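You operate a simulated robot arm through the tools that you are given. There is no shell and no other tool. Be economical: measure what you need, move in short steps, check, and stop when the job is done.

Carry out the task below with a simulated robot arm. There is one attempt and no reset: what you move stays moved.

## Task
Pull the blue strap to the load on its card, slacken the rig, then lay it in the green tray.
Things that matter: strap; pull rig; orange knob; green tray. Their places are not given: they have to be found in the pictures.

The check looks at the end state, three seconds after you hand in, the way a careful person would. Anything else that was tipped, shoved, dropped, spilled or broken makes it a failure.

## Robot
A 7-joint arm with a two-finger parallel gripper, fixed in place. Base frame: the origin is at the foot of the arm, x ahead of it, y to its left, z up; the work surface is at about z = 0. Lengths are in m, angles in degrees, forces in N, time in s.
With the tool pointing down near the work surface it reaches from about 0.24 to 0.62 m from the base axis. Its first joint turns from -66.0 to 66.0 degrees. Payload 2.6 kg.
The tool frame sits at the grasp point between the pads (the TCP): z along the fingers, y along the line on which they close. The tips reach 0.03 m beyond it. Largest opening 0.094 m; finger width 0.028, thickness 0.01; the body of the gripper, 0.05 by 0.096 m, starts 0.055 m behind the TCP.
Orientation is that of the tool frame in the base frame, as a unit quaternion [x, y, z, w]. With the fingers straight down and closing along the base's y, the tool's x points along the base's -x, its y along +y and its z along -z.

## Interface
- The arm moves only by the tool apply_moves. Its argument "commands" is a list that holds one entry, the list of rows, each a list of 7 numbers: the shift along the tool's x, y, z in m, then the turn, a rotation vector about the tool's x, y, z in degrees, then the finger opening in m, from 0 to 0.094. In form: [[[tx, ty, tz, ax, ay, az, grip], ...]]. A call has 1 to 8 rows; each row shifts and turns the commanded pose from where the row before left it, along the tool's axes as they then stand. A row lasts 0.2 s, in which the tool goes at most 0.05 m and 8.6 degrees; a call with a longer step from one row to the next is refused whole, and so is a gripper value outside its range. Where a pose cannot be reached the arm comes as near as it can. A force on the tool above 40 N (or 10 N above the force at the start of the call, whichever is more), or a blocked arm, ends the call early, and 0.2 s more pass. The fingers move at their own pace (about 0.072 m/s each) and stop on an object; they squeeze with about 36 N. The grip force told is the motor's: it shows also when the fingers shut on nothing. Time passes only in rows, and 0.2 s behind the last, so rows that do not move let the fingers close. The reply holds the time, the measured pose of the TCP, the force on the tool along the base axes, the opening and the grip force, in the units named above and with some noise, and new pictures: "pictures" is both (left out), scene, wrist or none.
- Cameras (640 x 400 px; columns grow to the right, rows downward): "scene" is fixed at [0.0548, 0.4677, 0.5595]; the picture's right is [-0.55, -0.83, 0.00], its down [-0.55, 0.37, -0.75] and it looks along [0.62, -0.42, -0.66] (base axes); focal length 310 px, centre (320, 200). "wrist" rides on the gripper at [-0.037, 0, -0.058] in the tool frame; the picture's right is [0.00, -1.00, 0.00], its down [0.97, 0.00, -0.24] and it looks along [0.24, 0.00, 0.97] (tool axes); focal length 218 px, centre (320, 200).
- point_at(camera, pixels): for up to 12 pixels [column, row] of the newest picture of that camera ("zoom" is the newest enlarged one), the place [x, y, z] in the base frame of the surface seen there, good to about 0.003 m, but the place of the scene camera against the robot may be out by one fixed shift of up to 0.018 m in any direction. No time passes.
- close_up(camera, box): a new picture of the part [left, top, right, bottom] of that camera's present view, enlarged. No time passes.
- close_job(): hands the job in; it is judged then, once.

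Work in short steps. Measure before you move; look again where a grasp or a placing could have gone wrong, and mend it. You have 80 turns and 120 pictures in all, those below and enlarged ones among them. Open the gripper and draw the arm clear of the work before you hand the job in, unless the task says otherwise; then end with one line.

The tools are called by a JSON object that holds its "fn" and its "kwargs". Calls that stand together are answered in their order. apply_moves: Moves the arm, as the interface text tells. Its arguments: {"type":"object","properties":{"commands":{"type":"array","items":{"type":"array","items":{"type":"array","items":{"type":"number"}}}},"pictures":{"type":"string","enum":["both","scene","wrist","none"]}},"required":["commands"]} The other tools are called the same way: point_at (camera, pixels) gives the place of the surface under pixels of a picture; close_up (camera, box) takes an enlarged picture of a part of a camera's view; close_job () hands the job in.

At the start:

```text
time_s: 0.0
tool_pos: [0.3443, 0.2521, 0.3067]
tcp_rot: [0.0, 1.0, 0.0, 0.001]
ft_force: [0.9, 0.0, -0.1]
grip_width: 0.0941
gripper_force: 0.1
```

scene: 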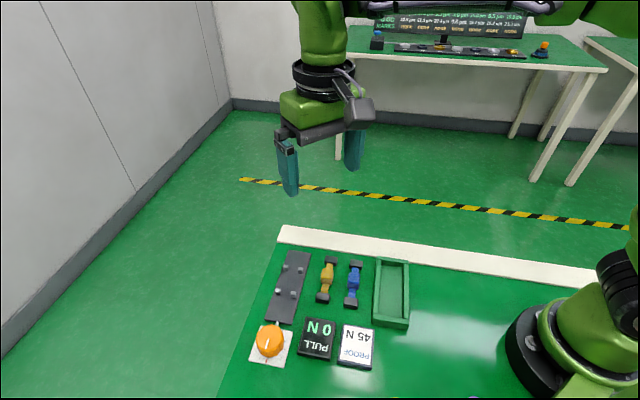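
wrist: 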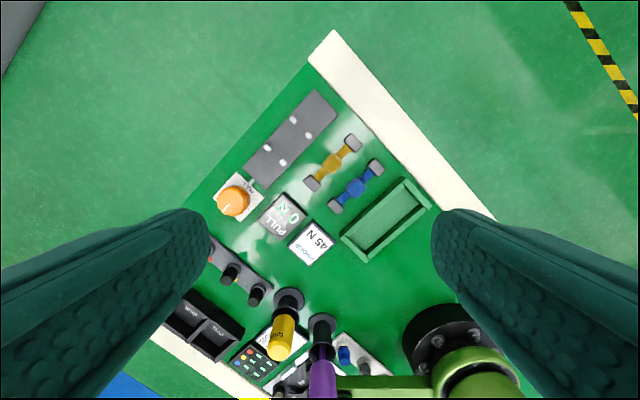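

The scene shows the rig (grey plate, about 290,285), orange knob (270,340), blue strap (353,284), tray (392,293), card and display. I take enlarged views to see details.

{"fn": "close_up", "kwargs": {"camera": "scene", "box": [230, 230, 430, 380]}}

{"fn": "close_up", "kwargs": {"camera": "wrist", "box": [190, 70, 450, 280]}}

{"fn": "point_at", "kwargs": {"camera": "wrist", "pixels": [[232, 201], [267, 149], [281, 162], [296, 119], [308, 135], [353, 142], [312, 183], [376, 167], [336, 206], [357, 187], [386, 219], [315, 240]]}}

```text
2.67 times, centred on (330, 305) of scene
```

zoom: 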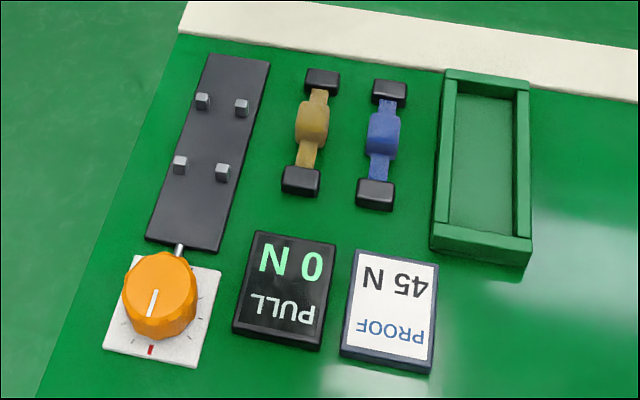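

```text
1.90 times, centred on (320, 175) of wrist
```

zoom: 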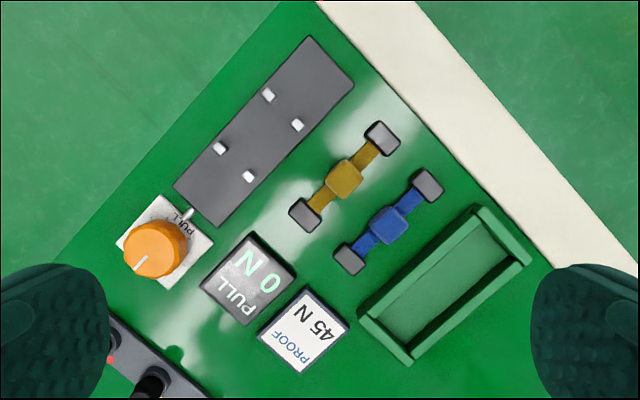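

```text
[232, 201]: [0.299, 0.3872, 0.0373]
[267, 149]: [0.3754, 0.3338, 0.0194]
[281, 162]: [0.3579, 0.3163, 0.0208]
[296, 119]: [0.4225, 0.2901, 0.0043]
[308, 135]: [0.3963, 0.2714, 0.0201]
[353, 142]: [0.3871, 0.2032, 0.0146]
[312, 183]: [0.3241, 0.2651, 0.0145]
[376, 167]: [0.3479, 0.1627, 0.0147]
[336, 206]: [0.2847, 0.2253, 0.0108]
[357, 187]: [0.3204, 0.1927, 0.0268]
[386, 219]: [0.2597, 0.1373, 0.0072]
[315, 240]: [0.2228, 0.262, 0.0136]
```

The blue strap runs from about (0.285,0.225) to (0.348,0.163), at 45° to the base axes. I move above it and turn the tool so the fingers close across the strap.

{"fn": "apply_moves", "kwargs": {"commands": [[[0.009, -0.0195, 0.035, 0, 0, 0, 0.094], [0.009, -0.0195, 0.035, 0, 0, 0, 0.094], [0.008, -0.019, 0.03, 0, 0, 0, 0.094], [0, 0, 0, 0, 0, 8.5, 0.094], [0, 0, 0, 0, 0, 8.5, 0.094], [0, 0, 0, 0, 0, 8.5, 0.094], [0, 0, 0, 0, 0, 8.5, 0.094], [0, 0, 0, 0, 0, 8.5, 0.094]]], "pictures": "wrist"}}

```text
time_s: 1.8
tool_pos: [0.318, 0.1951, 0.2067]
tcp_rot: [0.364, 0.931, 0.001, 0.0]
ft_force: [-0.9, -0.3, -0.6]
grip_width: 0.094
gripper_force: 0.0
```

wrist: 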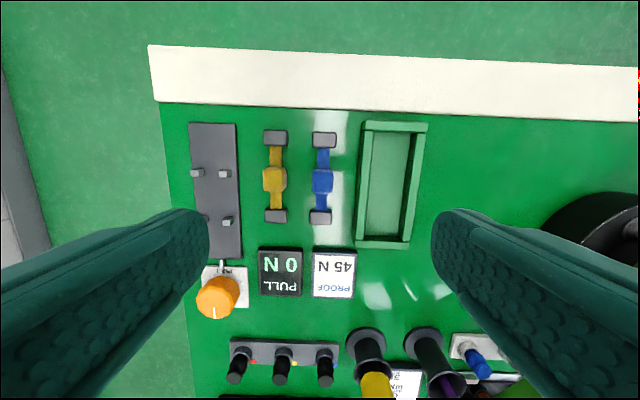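

The bench is nearly square in the wrist view now. I measure strap, pegs, tray and knob from here.

{"fn": "close_up", "kwargs": {"camera": "wrist", "box": [160, 100, 440, 275]}}

{"fn": "point_at", "kwargs": {"camera": "wrist", "pixels": [[324, 138], [320, 218], [322, 180], [196, 172], [224, 173], [227, 221], [208, 125], [395, 130], [382, 235], [385, 180], [218, 298], [238, 250]]}}

```text
2.29 times, centred on (300, 188) of wrist
```

zoom: 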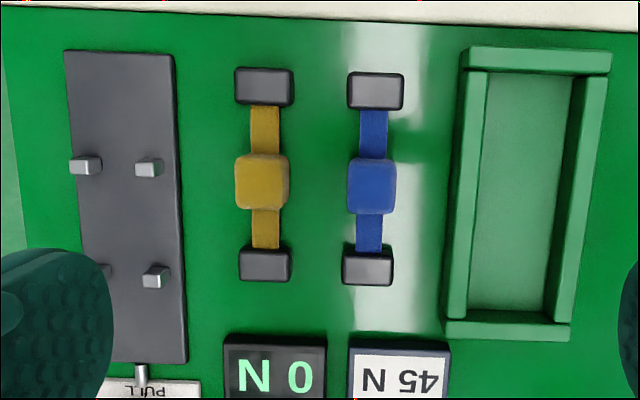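

```text
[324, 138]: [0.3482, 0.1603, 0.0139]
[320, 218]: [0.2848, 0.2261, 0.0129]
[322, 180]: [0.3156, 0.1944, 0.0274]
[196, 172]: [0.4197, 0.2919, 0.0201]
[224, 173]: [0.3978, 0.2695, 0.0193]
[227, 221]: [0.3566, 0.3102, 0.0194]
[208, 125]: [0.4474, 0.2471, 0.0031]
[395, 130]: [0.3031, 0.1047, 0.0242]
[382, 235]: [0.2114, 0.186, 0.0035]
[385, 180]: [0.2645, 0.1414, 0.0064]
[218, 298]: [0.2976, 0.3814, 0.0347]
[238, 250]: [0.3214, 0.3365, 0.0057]
```

The strap's lump centre is about (0.316,0.194), and the orange strap is about 0.05 m away. I narrow the fingers to 0.045 m, finish the turn to 46° and descend partway to check.

{"fn": "apply_moves", "kwargs": {"commands": [[[0.0003, -0.0022, 0, 0, 0, 3.5, 0.045], [0, 0, 0.04, 0, 0, 0, 0.045], [0, 0, 0.04, 0, 0, 0, 0.045], [0, 0, 0.02, 0, 0, 0, 0.045], [0, 0, 0, 0, 0, 0, 0.045]]], "pictures": "both"}}

```text
time_s: 3.0
tool_pos: [0.3166, 0.1928, 0.1056]
tcp_rot: [0.391, 0.92, 0.001, 0.0]
ft_force: [0.1, 0.8, 0.1]
grip_width: 0.0453
gripper_force: 0.1
```

scene: 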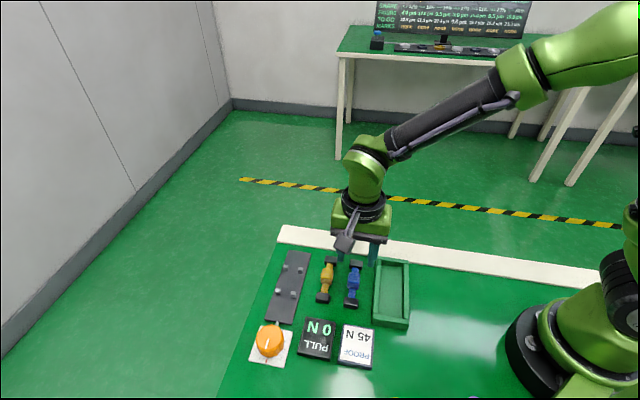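
wrist: 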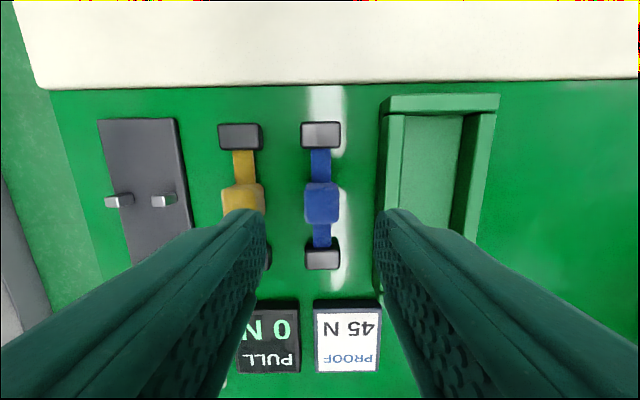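

The strap is upright and centred at column 321. I measure its lump, blocks and the far pegs for precision.

{"fn": "point_at", "kwargs": {"camera": "wrist", "pixels": [[308, 190], [337, 190], [322, 190], [322, 208], [320, 130], [303, 130], [339, 130], [322, 252], [117, 200], [161, 200], [440, 190], [321, 160]]}}

```text
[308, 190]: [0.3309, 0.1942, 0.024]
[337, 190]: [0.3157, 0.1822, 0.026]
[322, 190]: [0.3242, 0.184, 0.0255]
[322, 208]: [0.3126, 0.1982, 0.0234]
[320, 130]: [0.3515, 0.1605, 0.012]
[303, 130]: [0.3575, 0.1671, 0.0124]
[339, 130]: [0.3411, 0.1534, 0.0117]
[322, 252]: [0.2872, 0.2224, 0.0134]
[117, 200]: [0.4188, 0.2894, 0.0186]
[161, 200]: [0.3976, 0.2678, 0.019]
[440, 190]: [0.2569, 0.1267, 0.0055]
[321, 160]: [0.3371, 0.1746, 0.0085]
```

The lump centre is about (0.318,0.191), 2 mm ahead. I descend to TCP z≈0.035 and close.

{"fn": "apply_moves", "kwargs": {"commands": [[[-0.002, 0, 0.03, 0, 0, 0, 0.045], [0, 0, 0.03, 0, 0, 0, 0.045], [0, 0, 0.0105, 0, 0, 0, 0.045], [0, 0, 0, 0, 0, 0, 0.045], [0, 0, 0, 0, 0, 0, 0.015], [0, 0, 0, 0, 0, 0, 0.015], [0, 0, 0, 0, 0, 0, 0.015]]], "pictures": "wrist"}}

```text
time_s: 4.6
tool_pos: [0.3177, 0.1929, 0.0354]
tcp_rot: [0.391, 0.921, 0.0, 0.0]
ft_force: [-0.2, 0.8, 0.3]
grip_width: 0.023
gripper_force: 36.1
```

wrist: 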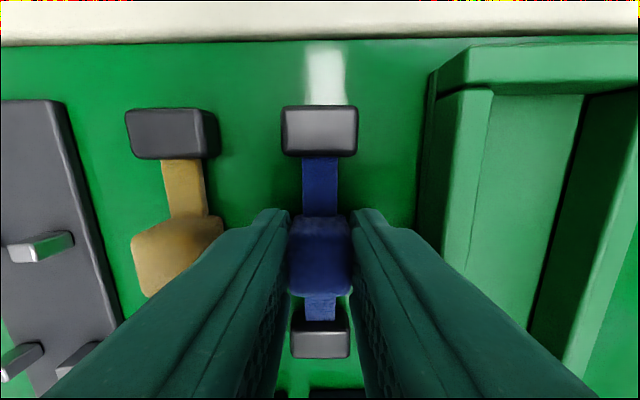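

The fingers hold the lump (opening 0.023, 36 N). I lift 0.08 m and move toward the rig, stopping short to measure.

{"fn": "apply_moves", "kwargs": {"commands": [[[0, 0, -0.04, 0, 0, 0, 0.015], [0, 0, -0.04, 0, 0, 0, 0.015], [0, 0.04, -0.02, 0, 0, -0.5, 0.015], [0, 0.04, 0, 0, 0, -0.5, 0.015], [0, 0.03, 0, 0, 0, -0.5, 0.015], [0, 0, 0, 0, 0, 0, 0.015]]], "pictures": "both"}}

```text
time_s: 6.0
tool_pos: [0.3964, 0.2699, 0.1368]
tcp_rot: [0.378, 0.926, 0.001, 0.0]
ft_force: [0.3, -0.5, -0.8]
grip_width: 0.0225
gripper_force: 36.4
```

scene: 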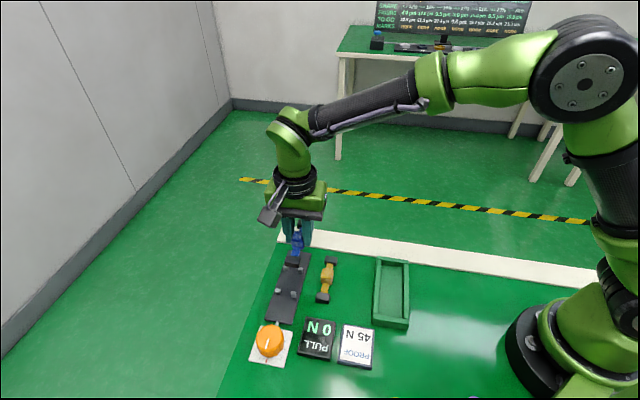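
wrist: 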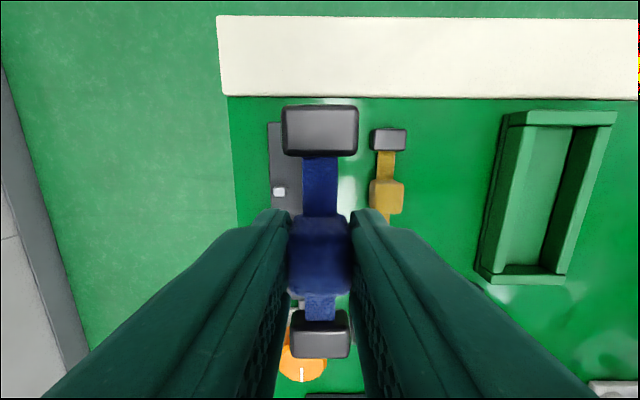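

The strap hangs straight in the grip. I measure its blocks and what is visible of the rig.

{"fn": "point_at", "kwargs": {"camera": "wrist", "pixels": [[320, 130], [320, 106], [320, 152], [322, 342], [321, 313], [279, 191], [274, 126], [273, 200], [283, 130], [357, 130], [286, 108], [302, 360]]}}

{"fn": "close_up", "kwargs": {"camera": "scene", "box": [240, 210, 360, 330]}}

```text
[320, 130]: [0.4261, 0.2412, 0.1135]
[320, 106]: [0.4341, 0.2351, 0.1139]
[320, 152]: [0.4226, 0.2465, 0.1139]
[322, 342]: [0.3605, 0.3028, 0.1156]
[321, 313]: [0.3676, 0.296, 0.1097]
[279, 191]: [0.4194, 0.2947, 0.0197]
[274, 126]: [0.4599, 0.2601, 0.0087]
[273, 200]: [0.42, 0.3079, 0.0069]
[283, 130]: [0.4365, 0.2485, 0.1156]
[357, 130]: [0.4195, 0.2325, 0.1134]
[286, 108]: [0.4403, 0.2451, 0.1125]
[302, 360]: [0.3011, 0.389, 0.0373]
```

```text
3.33 times, centred on (300, 270) of scene
```

zoom: 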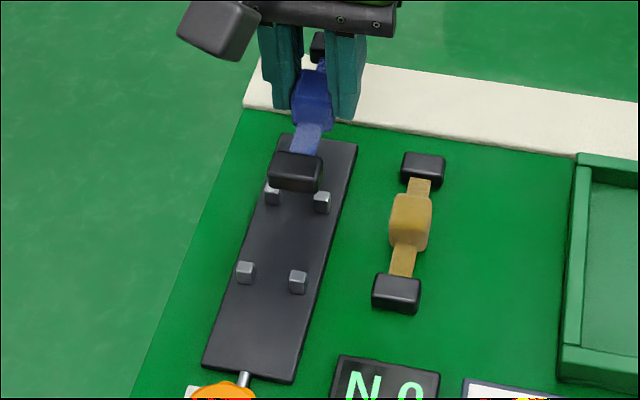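

From the pixel rows the strap's middle is about 4 mm behind the TCP (block gap 0.078 m), and the peg centre is about (0.3875,0.302). I shift above the rig, lower to z≈0.085 and check.

{"fn": "apply_moves", "kwargs": {"commands": [[[0.0125, 0.0084, 0, 0, 0, 0, 0.015], [0.0124, 0.0084, 0, 0, 0, 0, 0.015], [0, 0, 0.025, 0, 0, 0, 0.015], [0, 0, 0.025, 0, 0, 0, 0.015], [0, 0, 0, 0, 0, 0, 0.015]]], "pictures": "both"}}

{"fn": "close_up", "kwargs": {"camera": "scene", "box": [240, 220, 340, 340]}}

{"fn": "close_up", "kwargs": {"camera": "wrist", "box": [200, 80, 440, 380]}}

```text
time_s: 7.2
tool_pos: [0.3903, 0.298, 0.0854]
tcp_rot: [0.379, 0.925, 0.0, 0.0]
ft_force: [-0.1, 0.3, 0.5]
grip_width: 0.0227
gripper_force: 36.4
```

scene: 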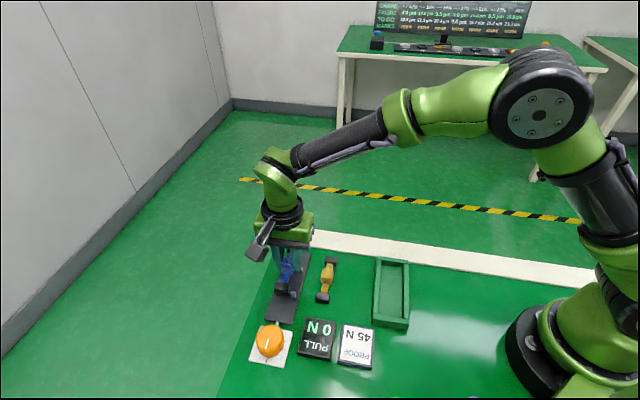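
wrist: 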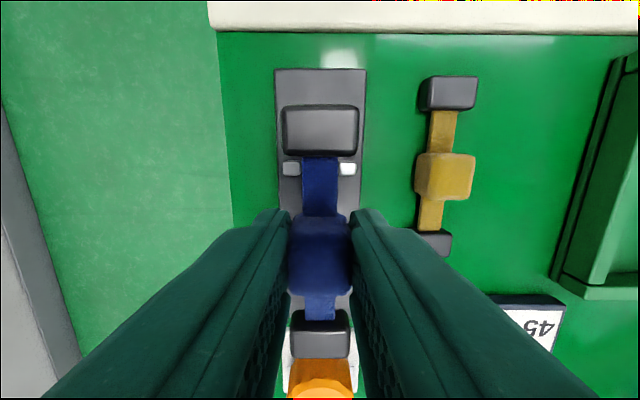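

```text
3.33 times, centred on (290, 280) of scene
```

zoom: 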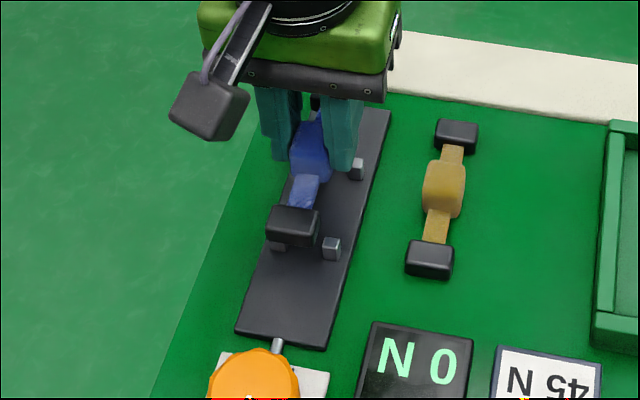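

```text
1.33 times, centred on (320, 230) of wrist
```

zoom: 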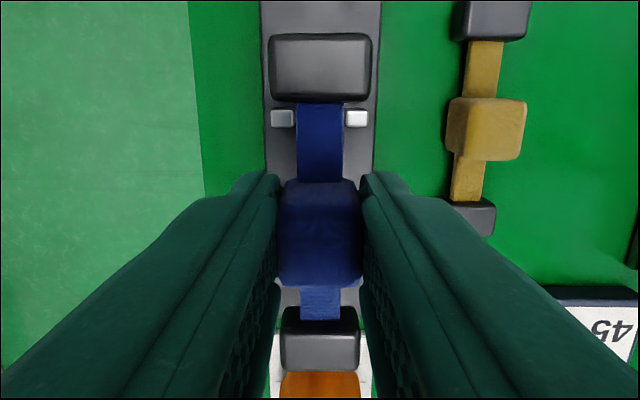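

Plate and pegs are centred (pegs at columns 291/349), and along the axis there is about 5 mm clearance at each end. I lower toward the plate.

{"fn": "apply_moves", "kwargs": {"commands": [[[0.0005, 0, 0.02, 0, 0, 0, 0.015], [0, 0, 0.02, 0, 0, 0, 0.015], [0, 0, 0.002, 0, 0, 0, 0.015], [0, 0, 0, 0, 0, 0, 0.015]]], "pictures": "both"}}

{"fn": "close_up", "kwargs": {"camera": "scene", "box": [240, 220, 340, 340]}}

```text
time_s: 8.2
tool_pos: [0.39, 0.2992, 0.0439]
tcp_rot: [0.378, 0.926, -0.001, 0.001]
ft_force: [0.0, -0.2, -1.4]
grip_width: 0.0226
gripper_force: 36.4
```

scene: 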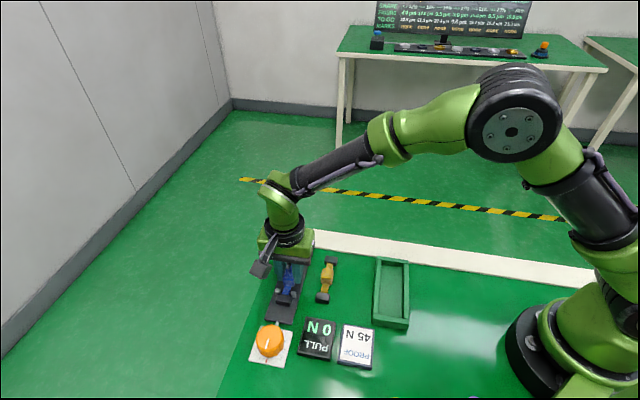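
wrist: 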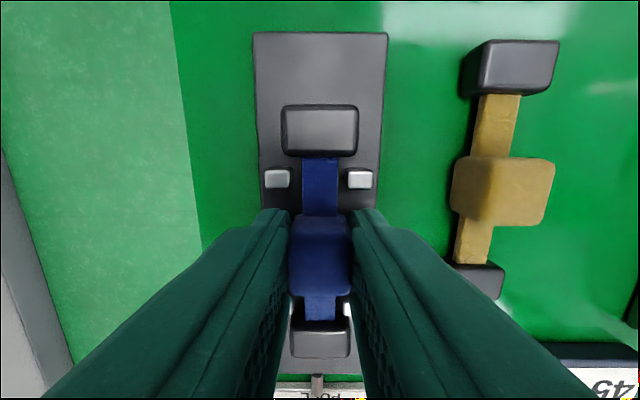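

```text
3.33 times, centred on (290, 280) of scene
```

zoom: 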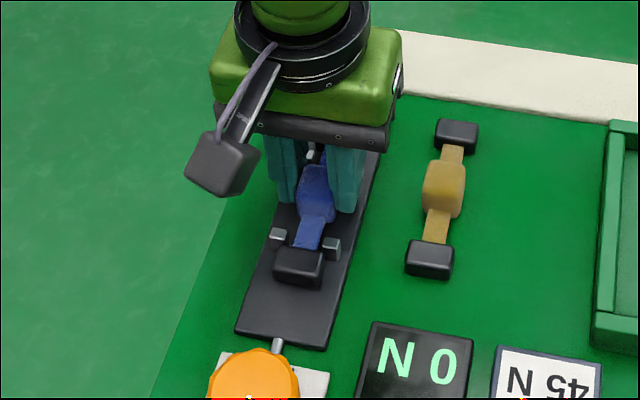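

The strap lies between the peg pairs with both blocks outside. I lower by small steps until contact.

{"fn": "apply_moves", "kwargs": {"commands": [[[0, 0, 0.001, 0, 0, 0, 0.015], [0, 0, 0.001, 0, 0, 0, 0.015], [0, 0, 0, 0, 0, 0, 0.015]]], "pictures": "none"}}

{"fn": "apply_moves", "kwargs": {"commands": [[[0, 0, 0.001, 0, 0, 0, 0.015], [0, 0, 0.001, 0, 0, 0, 0.015], [0, 0, 0, 0, 0, 0, 0.015]]], "pictures": "wrist"}}

{"fn": "point_at", "kwargs": {"camera": "wrist", "pixels": [[320, 70], [300, 80], [345, 80], [320, 130], [230, 300], [330, 345]]}}

```text
time_s: 9.0
tool_pos: [0.39, 0.2989, 0.0422]
tcp_rot: [0.378, 0.926, 0.0, 0.0]
ft_force: [-0.2, -0.2, -1.0]
grip_width: 0.023
gripper_force: 35.9
```

```text
time_s: 9.8
tool_pos: [0.3904, 0.2998, 0.0413]
tcp_rot: [0.378, 0.926, 0.001, 0.0]
ft_force: [-0.1, -1.5, 5.5]
grip_width: 0.023
gripper_force: 35.6
```

wrist: 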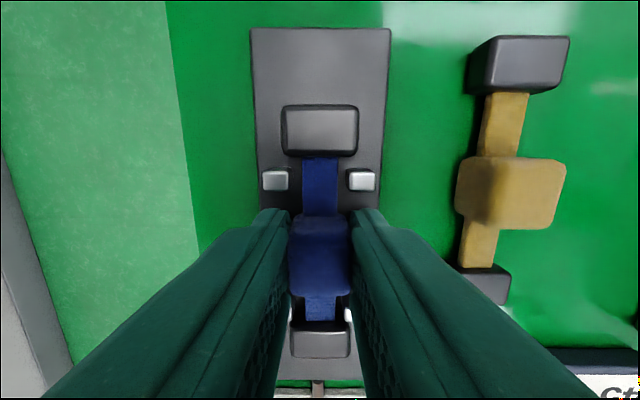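

```text
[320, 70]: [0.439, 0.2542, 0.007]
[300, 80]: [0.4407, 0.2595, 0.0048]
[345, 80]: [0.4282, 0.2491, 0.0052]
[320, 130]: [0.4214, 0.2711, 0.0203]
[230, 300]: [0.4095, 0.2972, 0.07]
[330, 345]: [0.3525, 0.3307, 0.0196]
```

Contact shows (5.5 N upward at z 0.041), so the strap sits on the plate. I open gently to 0.045 and rise.

{"fn": "apply_moves", "kwargs": {"commands": [[[0, 0, 0, 0, 0, 0, 0.038], [0, 0, 0, 0, 0, 0, 0.045], [0, 0, -0.03, 0, 0, 0, 0.045], [0, 0, -0.04, 0, 0, 0, 0.045], [0, 0, -0.04, 0, 0, 0, 0.045], [0, 0, 0, 0, 0, 0, 0.045]]], "pictures": "both"}}

{"fn": "close_up", "kwargs": {"camera": "scene", "box": [230, 240, 390, 380]}}

```text
time_s: 11.2
tool_pos: [0.3889, 0.2985, 0.1532]
tcp_rot: [0.379, 0.925, 0.001, 0.001]
ft_force: [0.5, 0.0, -0.8]
grip_width: 0.0451
gripper_force: 0.0
```

scene: 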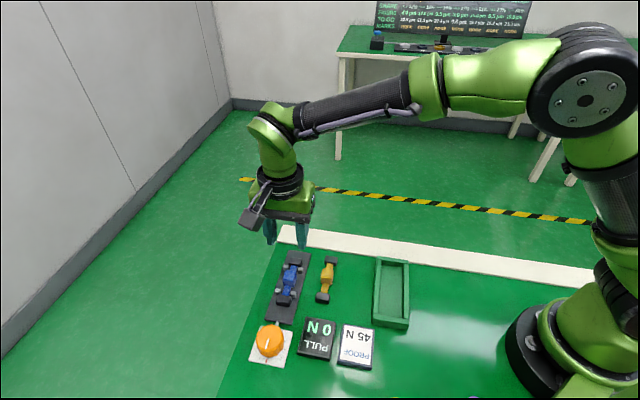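
wrist: 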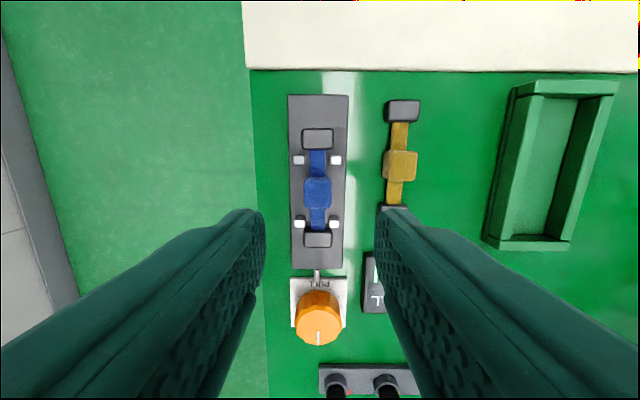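

```text
2.86 times, centred on (310, 310) of scene
```

zoom: 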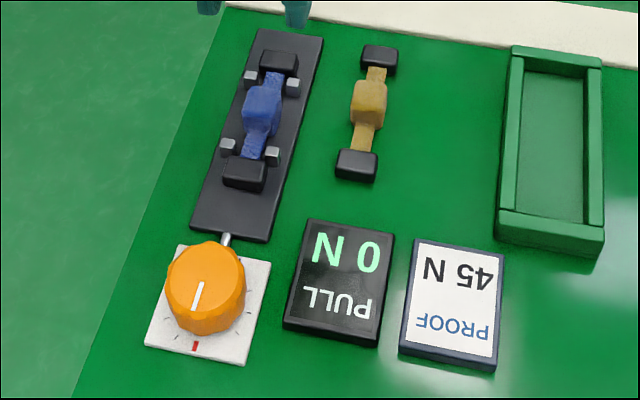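

The strap is seated on all four pegs and the readout shows 0 N. I move above the knob (about (0.298,0.384)) at the same height.

{"fn": "apply_moves", "kwargs": {"commands": [[[0.042, -0.001, 0, 0, 0, 0, 0.07], [0.042, -0.001, 0, 0, 0, 0, 0.07], [0.041, -0.001, 0, 0, 0, 0, 0.07], [0, 0, 0, 0, 0, 0, 0.07]]], "pictures": "wrist"}}

{"fn": "close_up", "kwargs": {"camera": "wrist", "box": [240, 120, 400, 270]}}

```text
time_s: 12.2
tool_pos: [0.2991, 0.384, 0.1481]
tcp_rot: [0.378, 0.926, 0.0, 0.0]
ft_force: [-0.5, 0.5, 0.1]
grip_width: 0.0699
gripper_force: 0.1
```

wrist: 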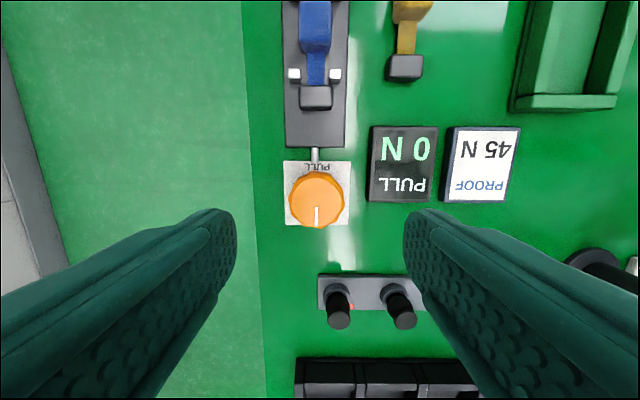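

```text
2.67 times, centred on (320, 195) of wrist
```

zoom: 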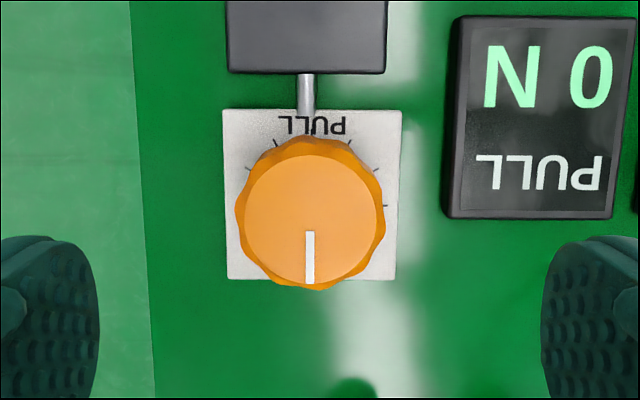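

The knob (about 0.045 m wide, top at (316,202)) is a few mm off the TCP. I check it and the neighbours' heights.

{"fn": "point_at", "kwargs": {"camera": "wrist", "pixels": [[316, 190], [292, 200], [341, 200], [316, 178], [317, 222], [375, 135], [375, 195], [338, 320], [336, 290], [330, 285], [316, 95], [400, 320]]}}

```text
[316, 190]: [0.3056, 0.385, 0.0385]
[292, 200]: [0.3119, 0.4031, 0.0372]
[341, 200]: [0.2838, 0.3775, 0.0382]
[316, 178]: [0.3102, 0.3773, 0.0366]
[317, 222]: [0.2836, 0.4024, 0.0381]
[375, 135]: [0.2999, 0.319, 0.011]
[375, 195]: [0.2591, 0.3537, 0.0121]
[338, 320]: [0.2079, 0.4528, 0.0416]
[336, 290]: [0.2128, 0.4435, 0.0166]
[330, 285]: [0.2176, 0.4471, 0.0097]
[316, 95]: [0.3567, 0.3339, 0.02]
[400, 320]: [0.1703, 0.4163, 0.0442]
```

Knob centre is (0.2974,0.390), top at z 0.038; neighbours stay below 0.014 nearby. I centre and lower to TCP z≈0.048 with fingers open at 0.062, then close on it.

{"fn": "apply_moves", "kwargs": {"commands": [[[0.0054, 0.0031, 0, 0, 0, 0, 0.064], [0, 0, 0.04, 0, 0, 0, 0.064], [0, 0, 0.04, 0, 0, 0, 0.064], [0, 0, 0.02, 0, 0, 0, 0.064], [0, 0, 0, 0, 0, 0, 0.064], [0, 0, 0, 0, 0, 0, 0.03], [0, 0, 0, 0, 0, 0, 0.03]]], "pictures": "both"}}

{"fn": "close_up", "kwargs": {"camera": "scene", "box": [230, 240, 390, 380]}}

```text
time_s: 13.8
tool_pos: [0.2992, 0.3885, 0.0493]
tcp_rot: [0.378, 0.926, -0.001, -0.001]
ft_force: [-5.5, -7.0, -1.2]
grip_width: 0.0457
gripper_force: 44.8
```

scene: 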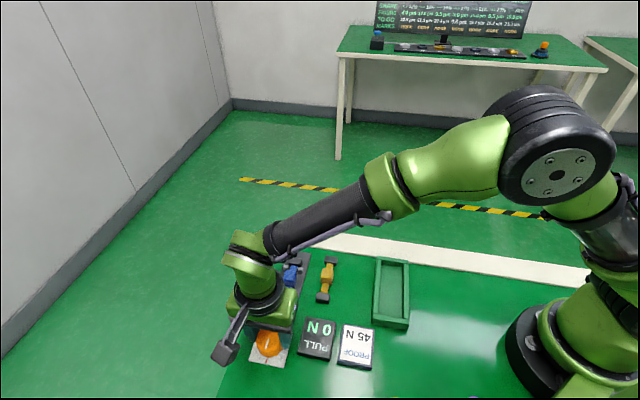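
wrist: 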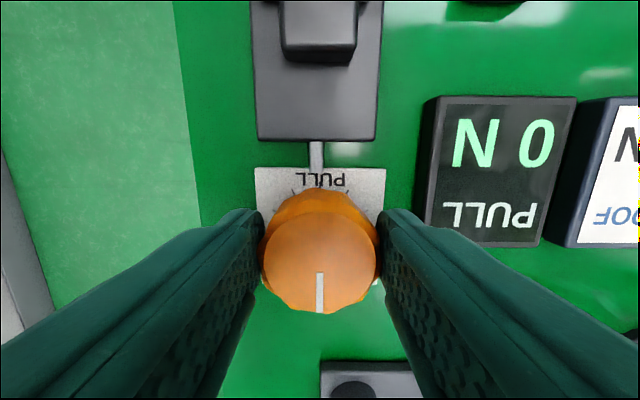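

```text
2.86 times, centred on (310, 310) of scene
```

zoom: 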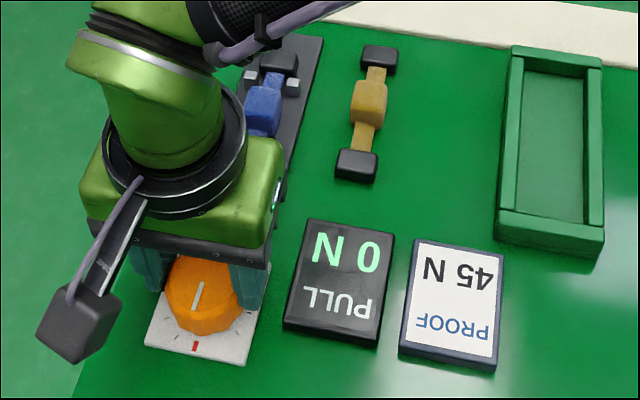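

The knob is gripped (0.0457, slight sideways force of 9 N). I ease 1 mm along −y tool and turn 16° clockwise from above to see which way the load goes.

{"fn": "apply_moves", "kwargs": {"commands": [[[0, -0.001, 0, 0, 0, 0, 0.03], [0, 0, 0, 0, 0, 8, 0.03], [0, 0, 0, 0, 0, 8, 0.03], [0, 0, 0, 0, 0, 0, 0.03]]], "pictures": "wrist"}}

```text
time_s: 14.8
tool_pos: [0.2978, 0.3892, 0.0488]
tcp_rot: [0.505, 0.863, 0.0, 0.001]
ft_force: [3.8, -6.4, -6.1]
grip_width: 0.0458
gripper_force: 45.1
```

wrist: 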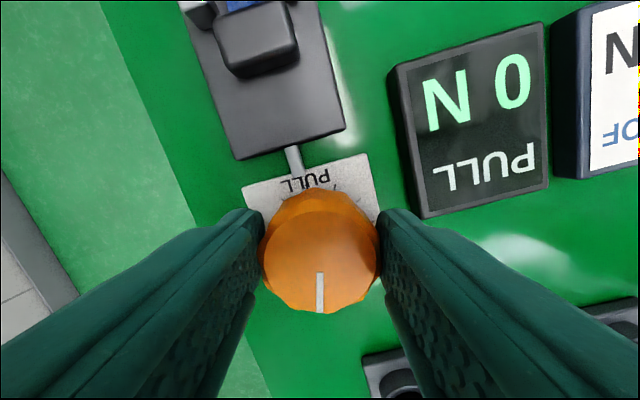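

The knob turned with the tool (pointer still at column 320), no load yet, as slack would explain. I turn 24° more.

{"fn": "apply_moves", "kwargs": {"commands": [[[0, 0, 0, 0, 0, 8, 0.03], [0, 0, 0, 0, 0, 8, 0.03], [0, 0, 0, 0, 0, 8, 0.03], [0, 0, 0, 0, 0, 0, 0.03]]], "pictures": "wrist"}}

```text
time_s: 15.8
tool_pos: [0.2969, 0.3882, 0.0488]
tcp_rot: [0.674, 0.739, -0.003, 0.0]
ft_force: [-9.0, -29.7, 7.0]
grip_width: 0.0455
gripper_force: 44.9
```

wrist: 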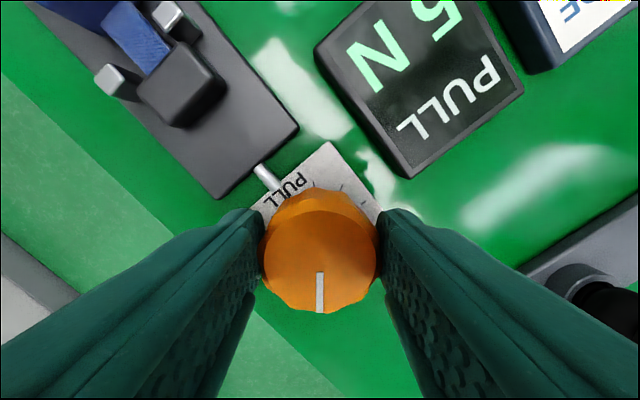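

The load now reads about 5 N, but the sideways force has grown to 30 N. I relieve it with a small shift and read the display.

{"fn": "apply_moves", "kwargs": {"commands": [[[-0.001, 0, 0, 0, 0, 0, 0.03], [0, 0, 0, 0, 0, 0, 0.03]]], "pictures": "scene"}}

{"fn": "close_up", "kwargs": {"camera": "scene", "box": [230, 240, 390, 380]}}

```text
time_s: 16.4
tool_pos: [0.2966, 0.3876, 0.0496]
tcp_rot: [0.672, 0.74, -0.001, 0.0]
ft_force: [-7.3, -21.2, 3.6]
grip_width: 0.0456
gripper_force: 45.1
```

scene: 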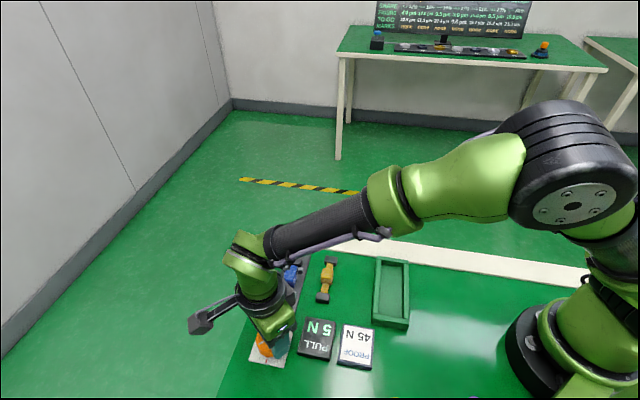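

```text
2.86 times, centred on (310, 310) of scene
```

zoom: 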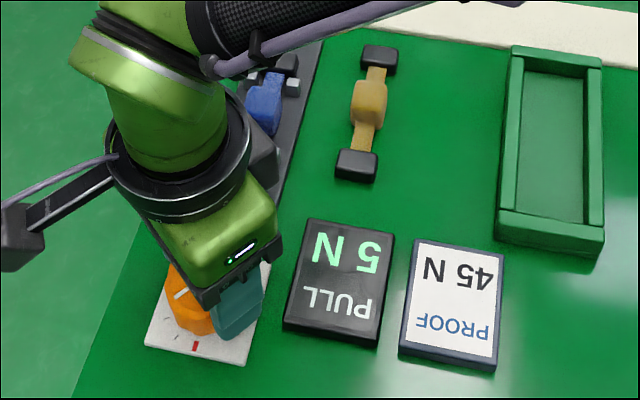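

It reads 5 N after 40°. I relieve 2 mm more and turn 16° further.

{"fn": "apply_moves", "kwargs": {"commands": [[[-0.002, 0, 0, 0, 0, 0, 0.03], [0, 0, 0, 0, 0, 8, 0.03], [0, 0, 0, 0, 0, 8, 0.03], [0, 0, 0, 0, 0, 0, 0.03]]], "pictures": "scene"}}

{"fn": "close_up", "kwargs": {"camera": "scene", "box": [230, 240, 390, 380]}}

```text
time_s: 17.4
tool_pos: [0.2948, 0.3885, 0.0488]
tcp_rot: [0.768, 0.64, -0.001, -0.003]
ft_force: [-7.4, 5.2, -21.5]
grip_width: 0.0457
gripper_force: 44.9
```

scene: 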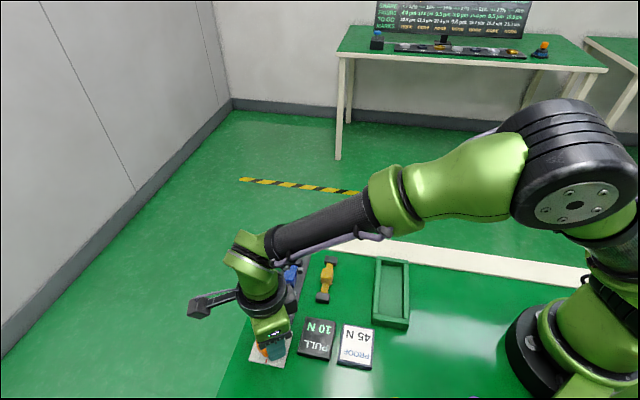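

```text
2.86 times, centred on (310, 310) of scene
```

zoom: 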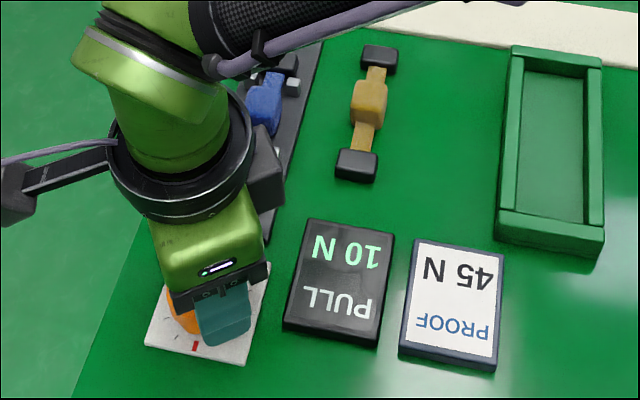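

It now reads 10 N, about 0.31 N per degree. I turn 40° more.

{"fn": "apply_moves", "kwargs": {"commands": [[[0, 0, 0.001, 0, 0, 8, 0.03], [0, 0, 0, 0, 0, 8, 0.03], [0, 0, 0, 0, 0, 8, 0.03], [0, 0, 0, 0, 0, 8, 0.03], [0, 0, 0, 0, 0, 8, 0.03], [0, 0, 0, 0, 0, 0, 0.03]]], "pictures": "scene"}}

{"fn": "close_up", "kwargs": {"camera": "scene", "box": [230, 240, 390, 380]}}

```text
time_s: 18.8
tool_pos: [0.2924, 0.3883, 0.0491]
tcp_rot: [0.941, 0.34, -0.002, -0.002]
ft_force: [-22.4, 10.8, -1.1]
grip_width: 0.0456
gripper_force: 45.1
```

scene: 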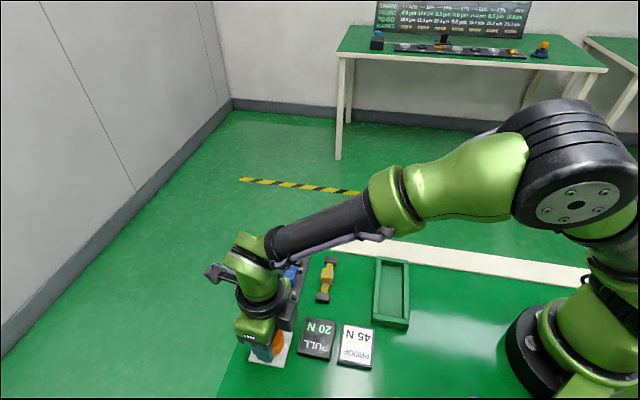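

```text
2.86 times, centred on (310, 310) of scene
```

zoom: 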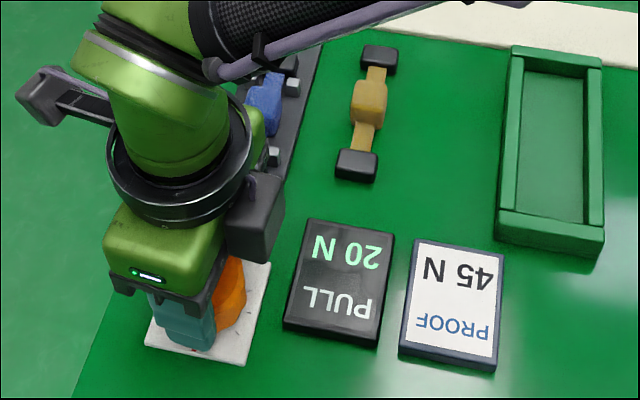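

It reads 20 N. Fitting the readings, the true knob axis is about (0.2955,0.392), so I recentre by (+2.5,−5) mm in the tool frame and turn on.

{"fn": "apply_moves", "kwargs": {"commands": [[[0.0025, -0.005, 0, 0, 0, 0, 0.03], [0, 0, 0, 0, 0, 8, 0.03], [0, 0, 0, 0, 0, 8, 0.03], [0, 0, 0, 0, 0, 8, 0.03], [0, 0, 0, 0, 0, 0, 0.03]]], "pictures": "scene"}}

{"fn": "close_up", "kwargs": {"camera": "scene", "box": [230, 240, 390, 380]}}

```text
time_s: 19.5
tool_pos: [0.2983, 0.3929, 0.0497]
tcp_rot: [0.963, 0.27, -0.011, -0.007]
ft_force: [1.6, 4.1, 1.6]
grip_width: 0.045
gripper_force: 45.3
out of reach, approached as far as the arm can: row 2, 3
stopped in row 3: the force on the tool passed its limit (the readings are from after the stop); the commanded pose is now the measured one
```

scene: 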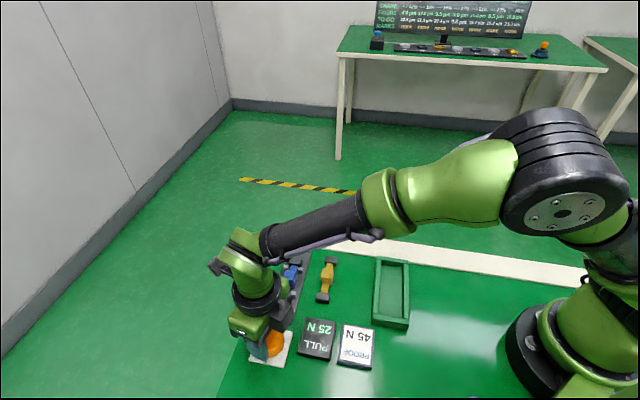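

```text
2.86 times, centred on (310, 310) of scene
```

zoom: 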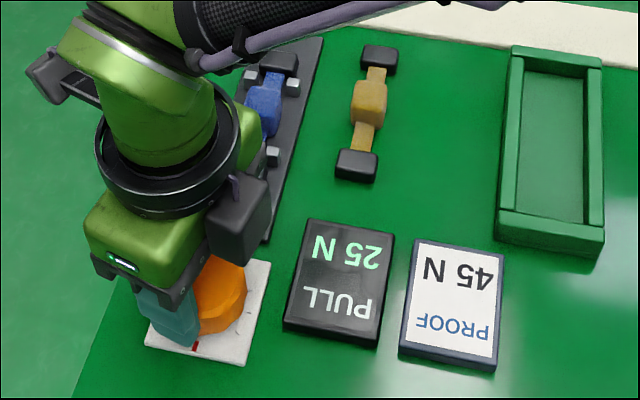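

The wrist limit was met at 25 N. I open, rise, straighten the tilt and turn back about 100° to regrip.

{"fn": "apply_moves", "kwargs": {"commands": [[[0, 0, 0, 0, 0, 0, 0.06], [0, 0, 0, 0, 0, 0, 0.066], [0, 0, -0.045, 0, 0, 0, 0.066], [0, 0, 0, -1.1, 1.0, 0, 0.066], [0, 0, 0, 0, 0, -8.5, 0.066], [0, 0, 0, 0, 0, -8.5, 0.066], [0, 0, 0, 0, 0, -8.5, 0.066], [0, 0, 0, 0, 0, -8.5, 0.066]]], "pictures": "none"}}

{"fn": "apply_moves", "kwargs": {"commands": [[[0, 0, 0, 0, 0, -8.5, 0.066], [0, 0, 0, 0, 0, -8.5, 0.066], [0, 0, 0, 0, 0, -8.5, 0.066], [0, 0, 0, 0, 0, -8.5, 0.066], [0, 0, 0, 0, 0, -8.5, 0.066], [0, 0, 0, 0, 0, -8.5, 0.066], [0, 0, 0, 0, 0, -8.5, 0.066], [0, 0, 0, 0, 0, -8.5, 0.066]]], "pictures": "both"}}

{"fn": "close_up", "kwargs": {"camera": "scene", "box": [230, 240, 390, 380]}}

```text
time_s: 21.3
tool_pos: [0.3038, 0.3908, 0.0944]
tcp_rot: [0.841, 0.541, 0.0, -0.001]
ft_force: [0.1, -0.3, -0.3]
grip_width: 0.0663
gripper_force: 0.0
out of reach, approached as far as the arm can: row 4
```

```text
time_s: 23.1
tool_pos: [0.304, 0.3906, 0.0938]
tcp_rot: [0.394, 0.919, 0.001, -0.001]
ft_force: [0.5, 0.4, 0.3]
grip_width: 0.0658
gripper_force: 0.1
```

scene: 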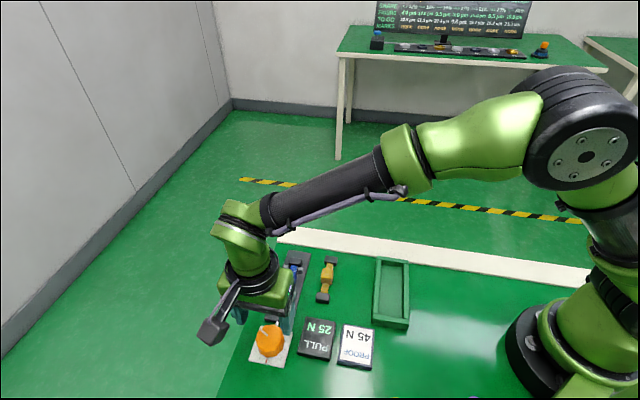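
wrist: 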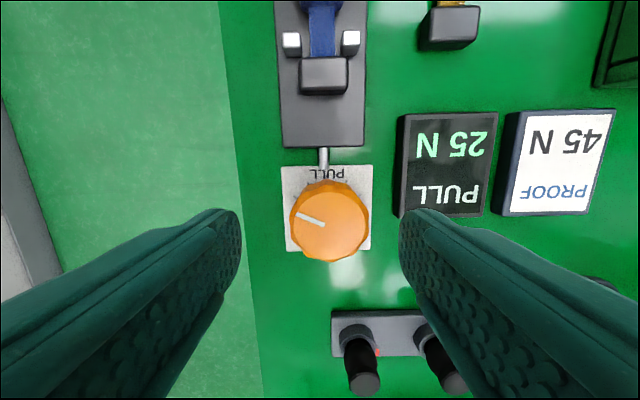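

```text
2.86 times, centred on (310, 310) of scene
```

zoom: 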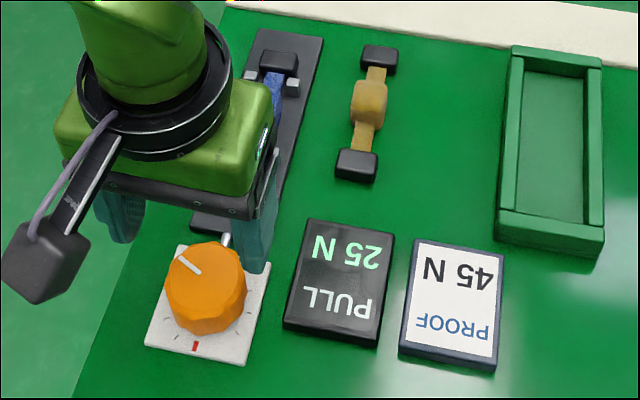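

The load holds at 25 N and the pointer has moved about 108°. Knob centre is again about (0.297,0.3905); I centre, lower and regrip.

{"fn": "apply_moves", "kwargs": {"commands": [[[0.0048, -0.0051, 0, 0, 0, 0, 0.066], [0, 0, 0.025, 0, 0, 0, 0.066], [0, 0, 0.02, 0, 0, 0, 0.066], [0, 0, 0, 0, 0, 0, 0.066], [0, 0, 0, 0, 0, 0, 0.03], [0, 0, 0, 0, 0, 0, 0.03]]], "pictures": "none"}}

{"fn": "apply_moves", "kwargs": {"commands": [[[0, 0, 0, 0, 0, 8, 0.03], [0, 0, 0, 0, 0, 8, 0.03], [0, 0, 0, 0, 0, 8, 0.03], [0, 0, 0, 0, 0, 0, 0.03]]], "pictures": "wrist"}}

```text
time_s: 24.5
tool_pos: [0.2976, 0.39, 0.0484]
tcp_rot: [0.396, 0.918, -0.001, -0.001]
ft_force: [-5.8, -6.5, 1.8]
grip_width: 0.0454
gripper_force: 45.3
```

```text
time_s: 25.5
tool_pos: [0.2971, 0.3888, 0.0476]
tcp_rot: [0.579, 0.816, -0.002, -0.002]
ft_force: [-11.6, -9.8, -6.6]
grip_width: 0.0458
gripper_force: 44.9
```

wrist: 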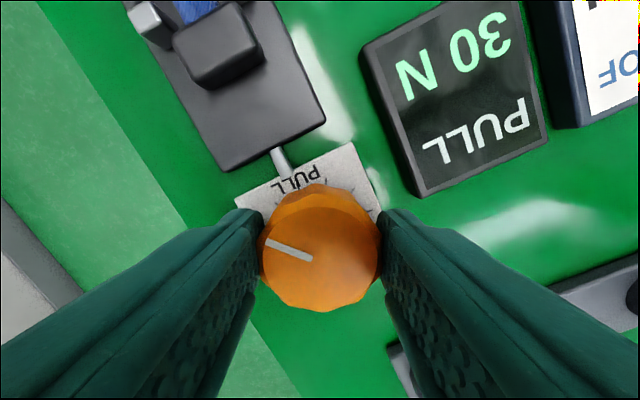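

It reads 30 N. I ease 2 mm along −y tool and turn 32° more.

{"fn": "apply_moves", "kwargs": {"commands": [[[0, -0.002, 0, 0, 0, 8, 0.03], [0, 0, 0, 0, 0, 8, 0.03], [0, 0, 0, 0, 0, 8, 0.03], [0, 0, 0, 0, 0, 8, 0.03], [0, 0, 0, 0, 0, 0, 0.03]]], "pictures": "none"}}

{"fn": "close_up", "kwargs": {"camera": "scene", "box": [230, 240, 390, 380]}}

```text
time_s: 26.7
tool_pos: [0.2948, 0.3897, 0.0482]
tcp_rot: [0.781, 0.625, 0.0, -0.001]
ft_force: [-0.3, 3.9, -28.8]
grip_width: 0.0456
gripper_force: 45.3
```

```text
2.86 times, centred on (310, 310) of scene
```

zoom: 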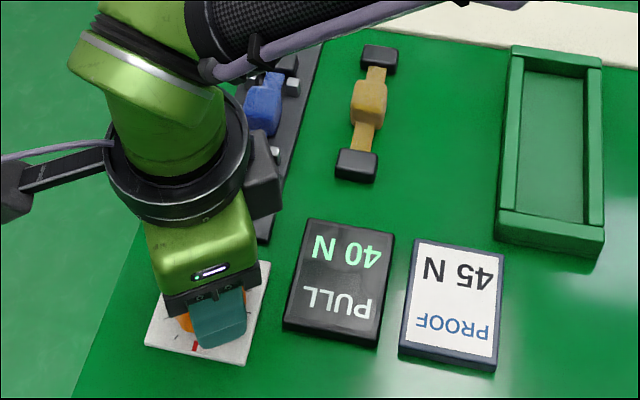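

It reads 40 N; the display seems to move in steps of 5. I go in small steps of 5° to find where 45 begins.

{"fn": "apply_moves", "kwargs": {"commands": [[[0, 0, 0.001, 0, 0, 5, 0.03], [0, 0, 0, 0, 0, 0, 0.03]]], "pictures": "none"}}

{"fn": "close_up", "kwargs": {"camera": "scene", "box": [290, 300, 390, 380]}}

{"fn": "apply_moves", "kwargs": {"commands": [[[0, 0, 0, 0, 0, 4, 0.03], [0, 0, 0, 0, 0, 0, 0.03]]], "pictures": "none"}}

{"fn": "close_up", "kwargs": {"camera": "scene", "box": [290, 300, 390, 380]}}

```text
time_s: 27.3
tool_pos: [0.2945, 0.3902, 0.0476]
tcp_rot: [0.808, 0.59, -0.001, -0.002]
ft_force: [-9.4, -3.7, -9.0]
grip_width: 0.0458
gripper_force: 45.1
```

```text
5.00 times, centred on (340, 340) of scene
```

zoom: 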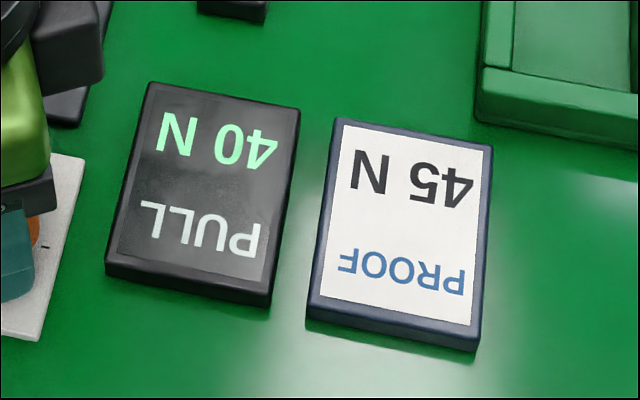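

```text
time_s: 27.9
tool_pos: [0.2934, 0.39, 0.0476]
tcp_rot: [0.827, 0.562, -0.002, -0.001]
ft_force: [-11.0, -3.8, -6.0]
grip_width: 0.0456
gripper_force: 45.1
```

```text
5.00 times, centred on (340, 340) of scene
```

zoom: 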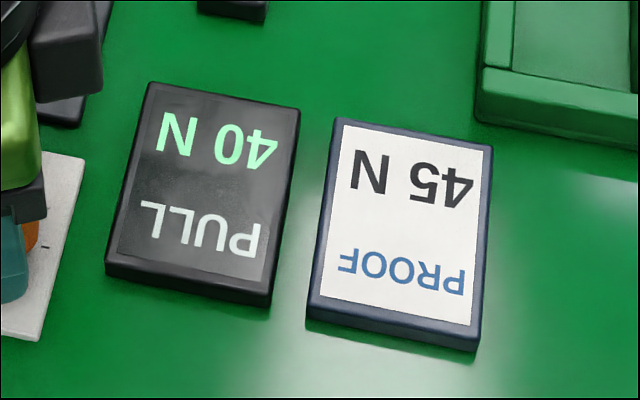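

Still 40 N. I step on by 4° twice.

{"fn": "apply_moves", "kwargs": {"commands": [[[0, -0.001, 0, 0, 0, 4, 0.03], [0, 0, 0, 0, 0, 0, 0.03]]], "pictures": "none"}}

{"fn": "close_up", "kwargs": {"camera": "scene", "box": [290, 300, 390, 380]}}

```text
time_s: 28.5
tool_pos: [0.2953, 0.3896, 0.0476]
tcp_rot: [0.847, 0.531, 0.0, -0.001]
ft_force: [-11.2, -12.1, -4.5]
grip_width: 0.0457
gripper_force: 45.4
```

```text
5.00 times, centred on (340, 340) of scene
```

zoom: 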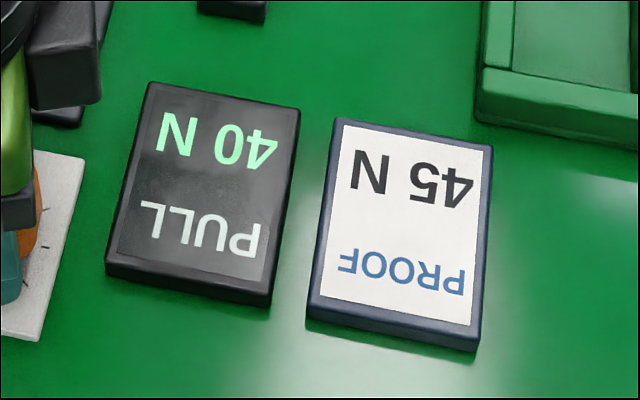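

Still 40 N at 13° further; I check the knob is really following while stepping 4° more.

{"fn": "apply_moves", "kwargs": {"commands": [[[0, 0, 0, 0, 0, 4, 0.03], [0, 0, 0, 0, 0, 0, 0.03]]], "pictures": "wrist"}}

{"fn": "close_up", "kwargs": {"camera": "scene", "box": [290, 300, 390, 380]}}

```text
time_s: 29.1
tool_pos: [0.2938, 0.3899, 0.0469]
tcp_rot: [0.865, 0.502, -0.001, -0.001]
ft_force: [-14.8, -14.9, 1.9]
grip_width: 0.0457
gripper_force: 45.0
```

wrist: 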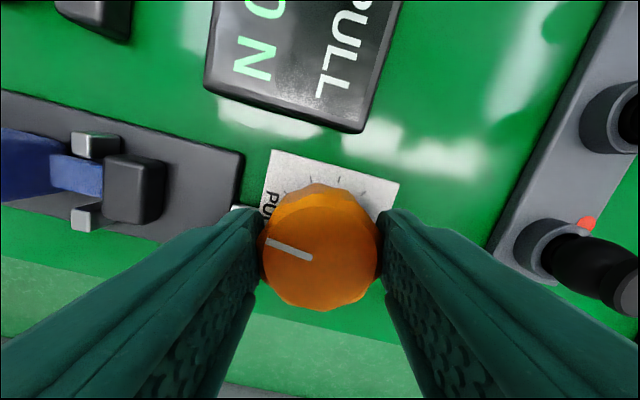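

```text
5.00 times, centred on (340, 340) of scene
```

zoom: 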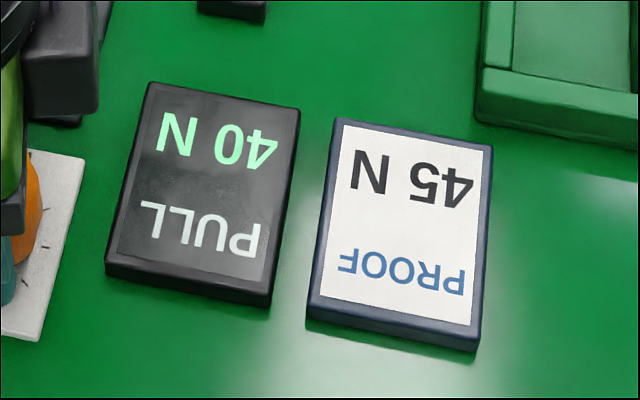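

The pointer keeps its angle in the grip, so the knob follows. I step on.

{"fn": "apply_moves", "kwargs": {"commands": [[[0, 0, 0, 0, 0, 4, 0.03], [0, 0, 0, 0, 0, 0, 0.03]]], "pictures": "none"}}

{"fn": "close_up", "kwargs": {"camera": "scene", "box": [290, 300, 390, 380]}}

```text
time_s: 29.7
tool_pos: [0.2952, 0.39, 0.048]
tcp_rot: [0.882, 0.471, 0.0, 0.0]
ft_force: [-15.6, -14.2, 2.4]
grip_width: 0.0455
gripper_force: 45.1
```

```text
5.00 times, centred on (340, 340) of scene
```

zoom: 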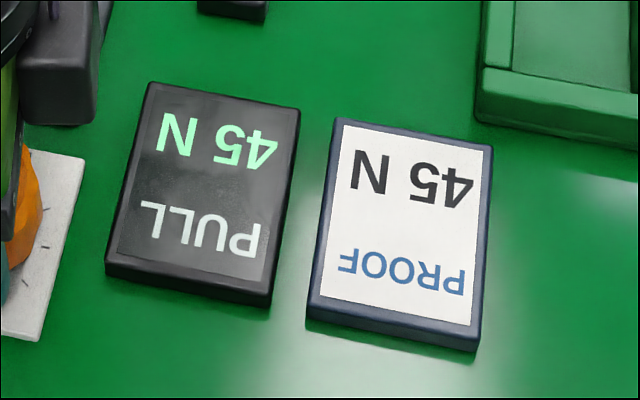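

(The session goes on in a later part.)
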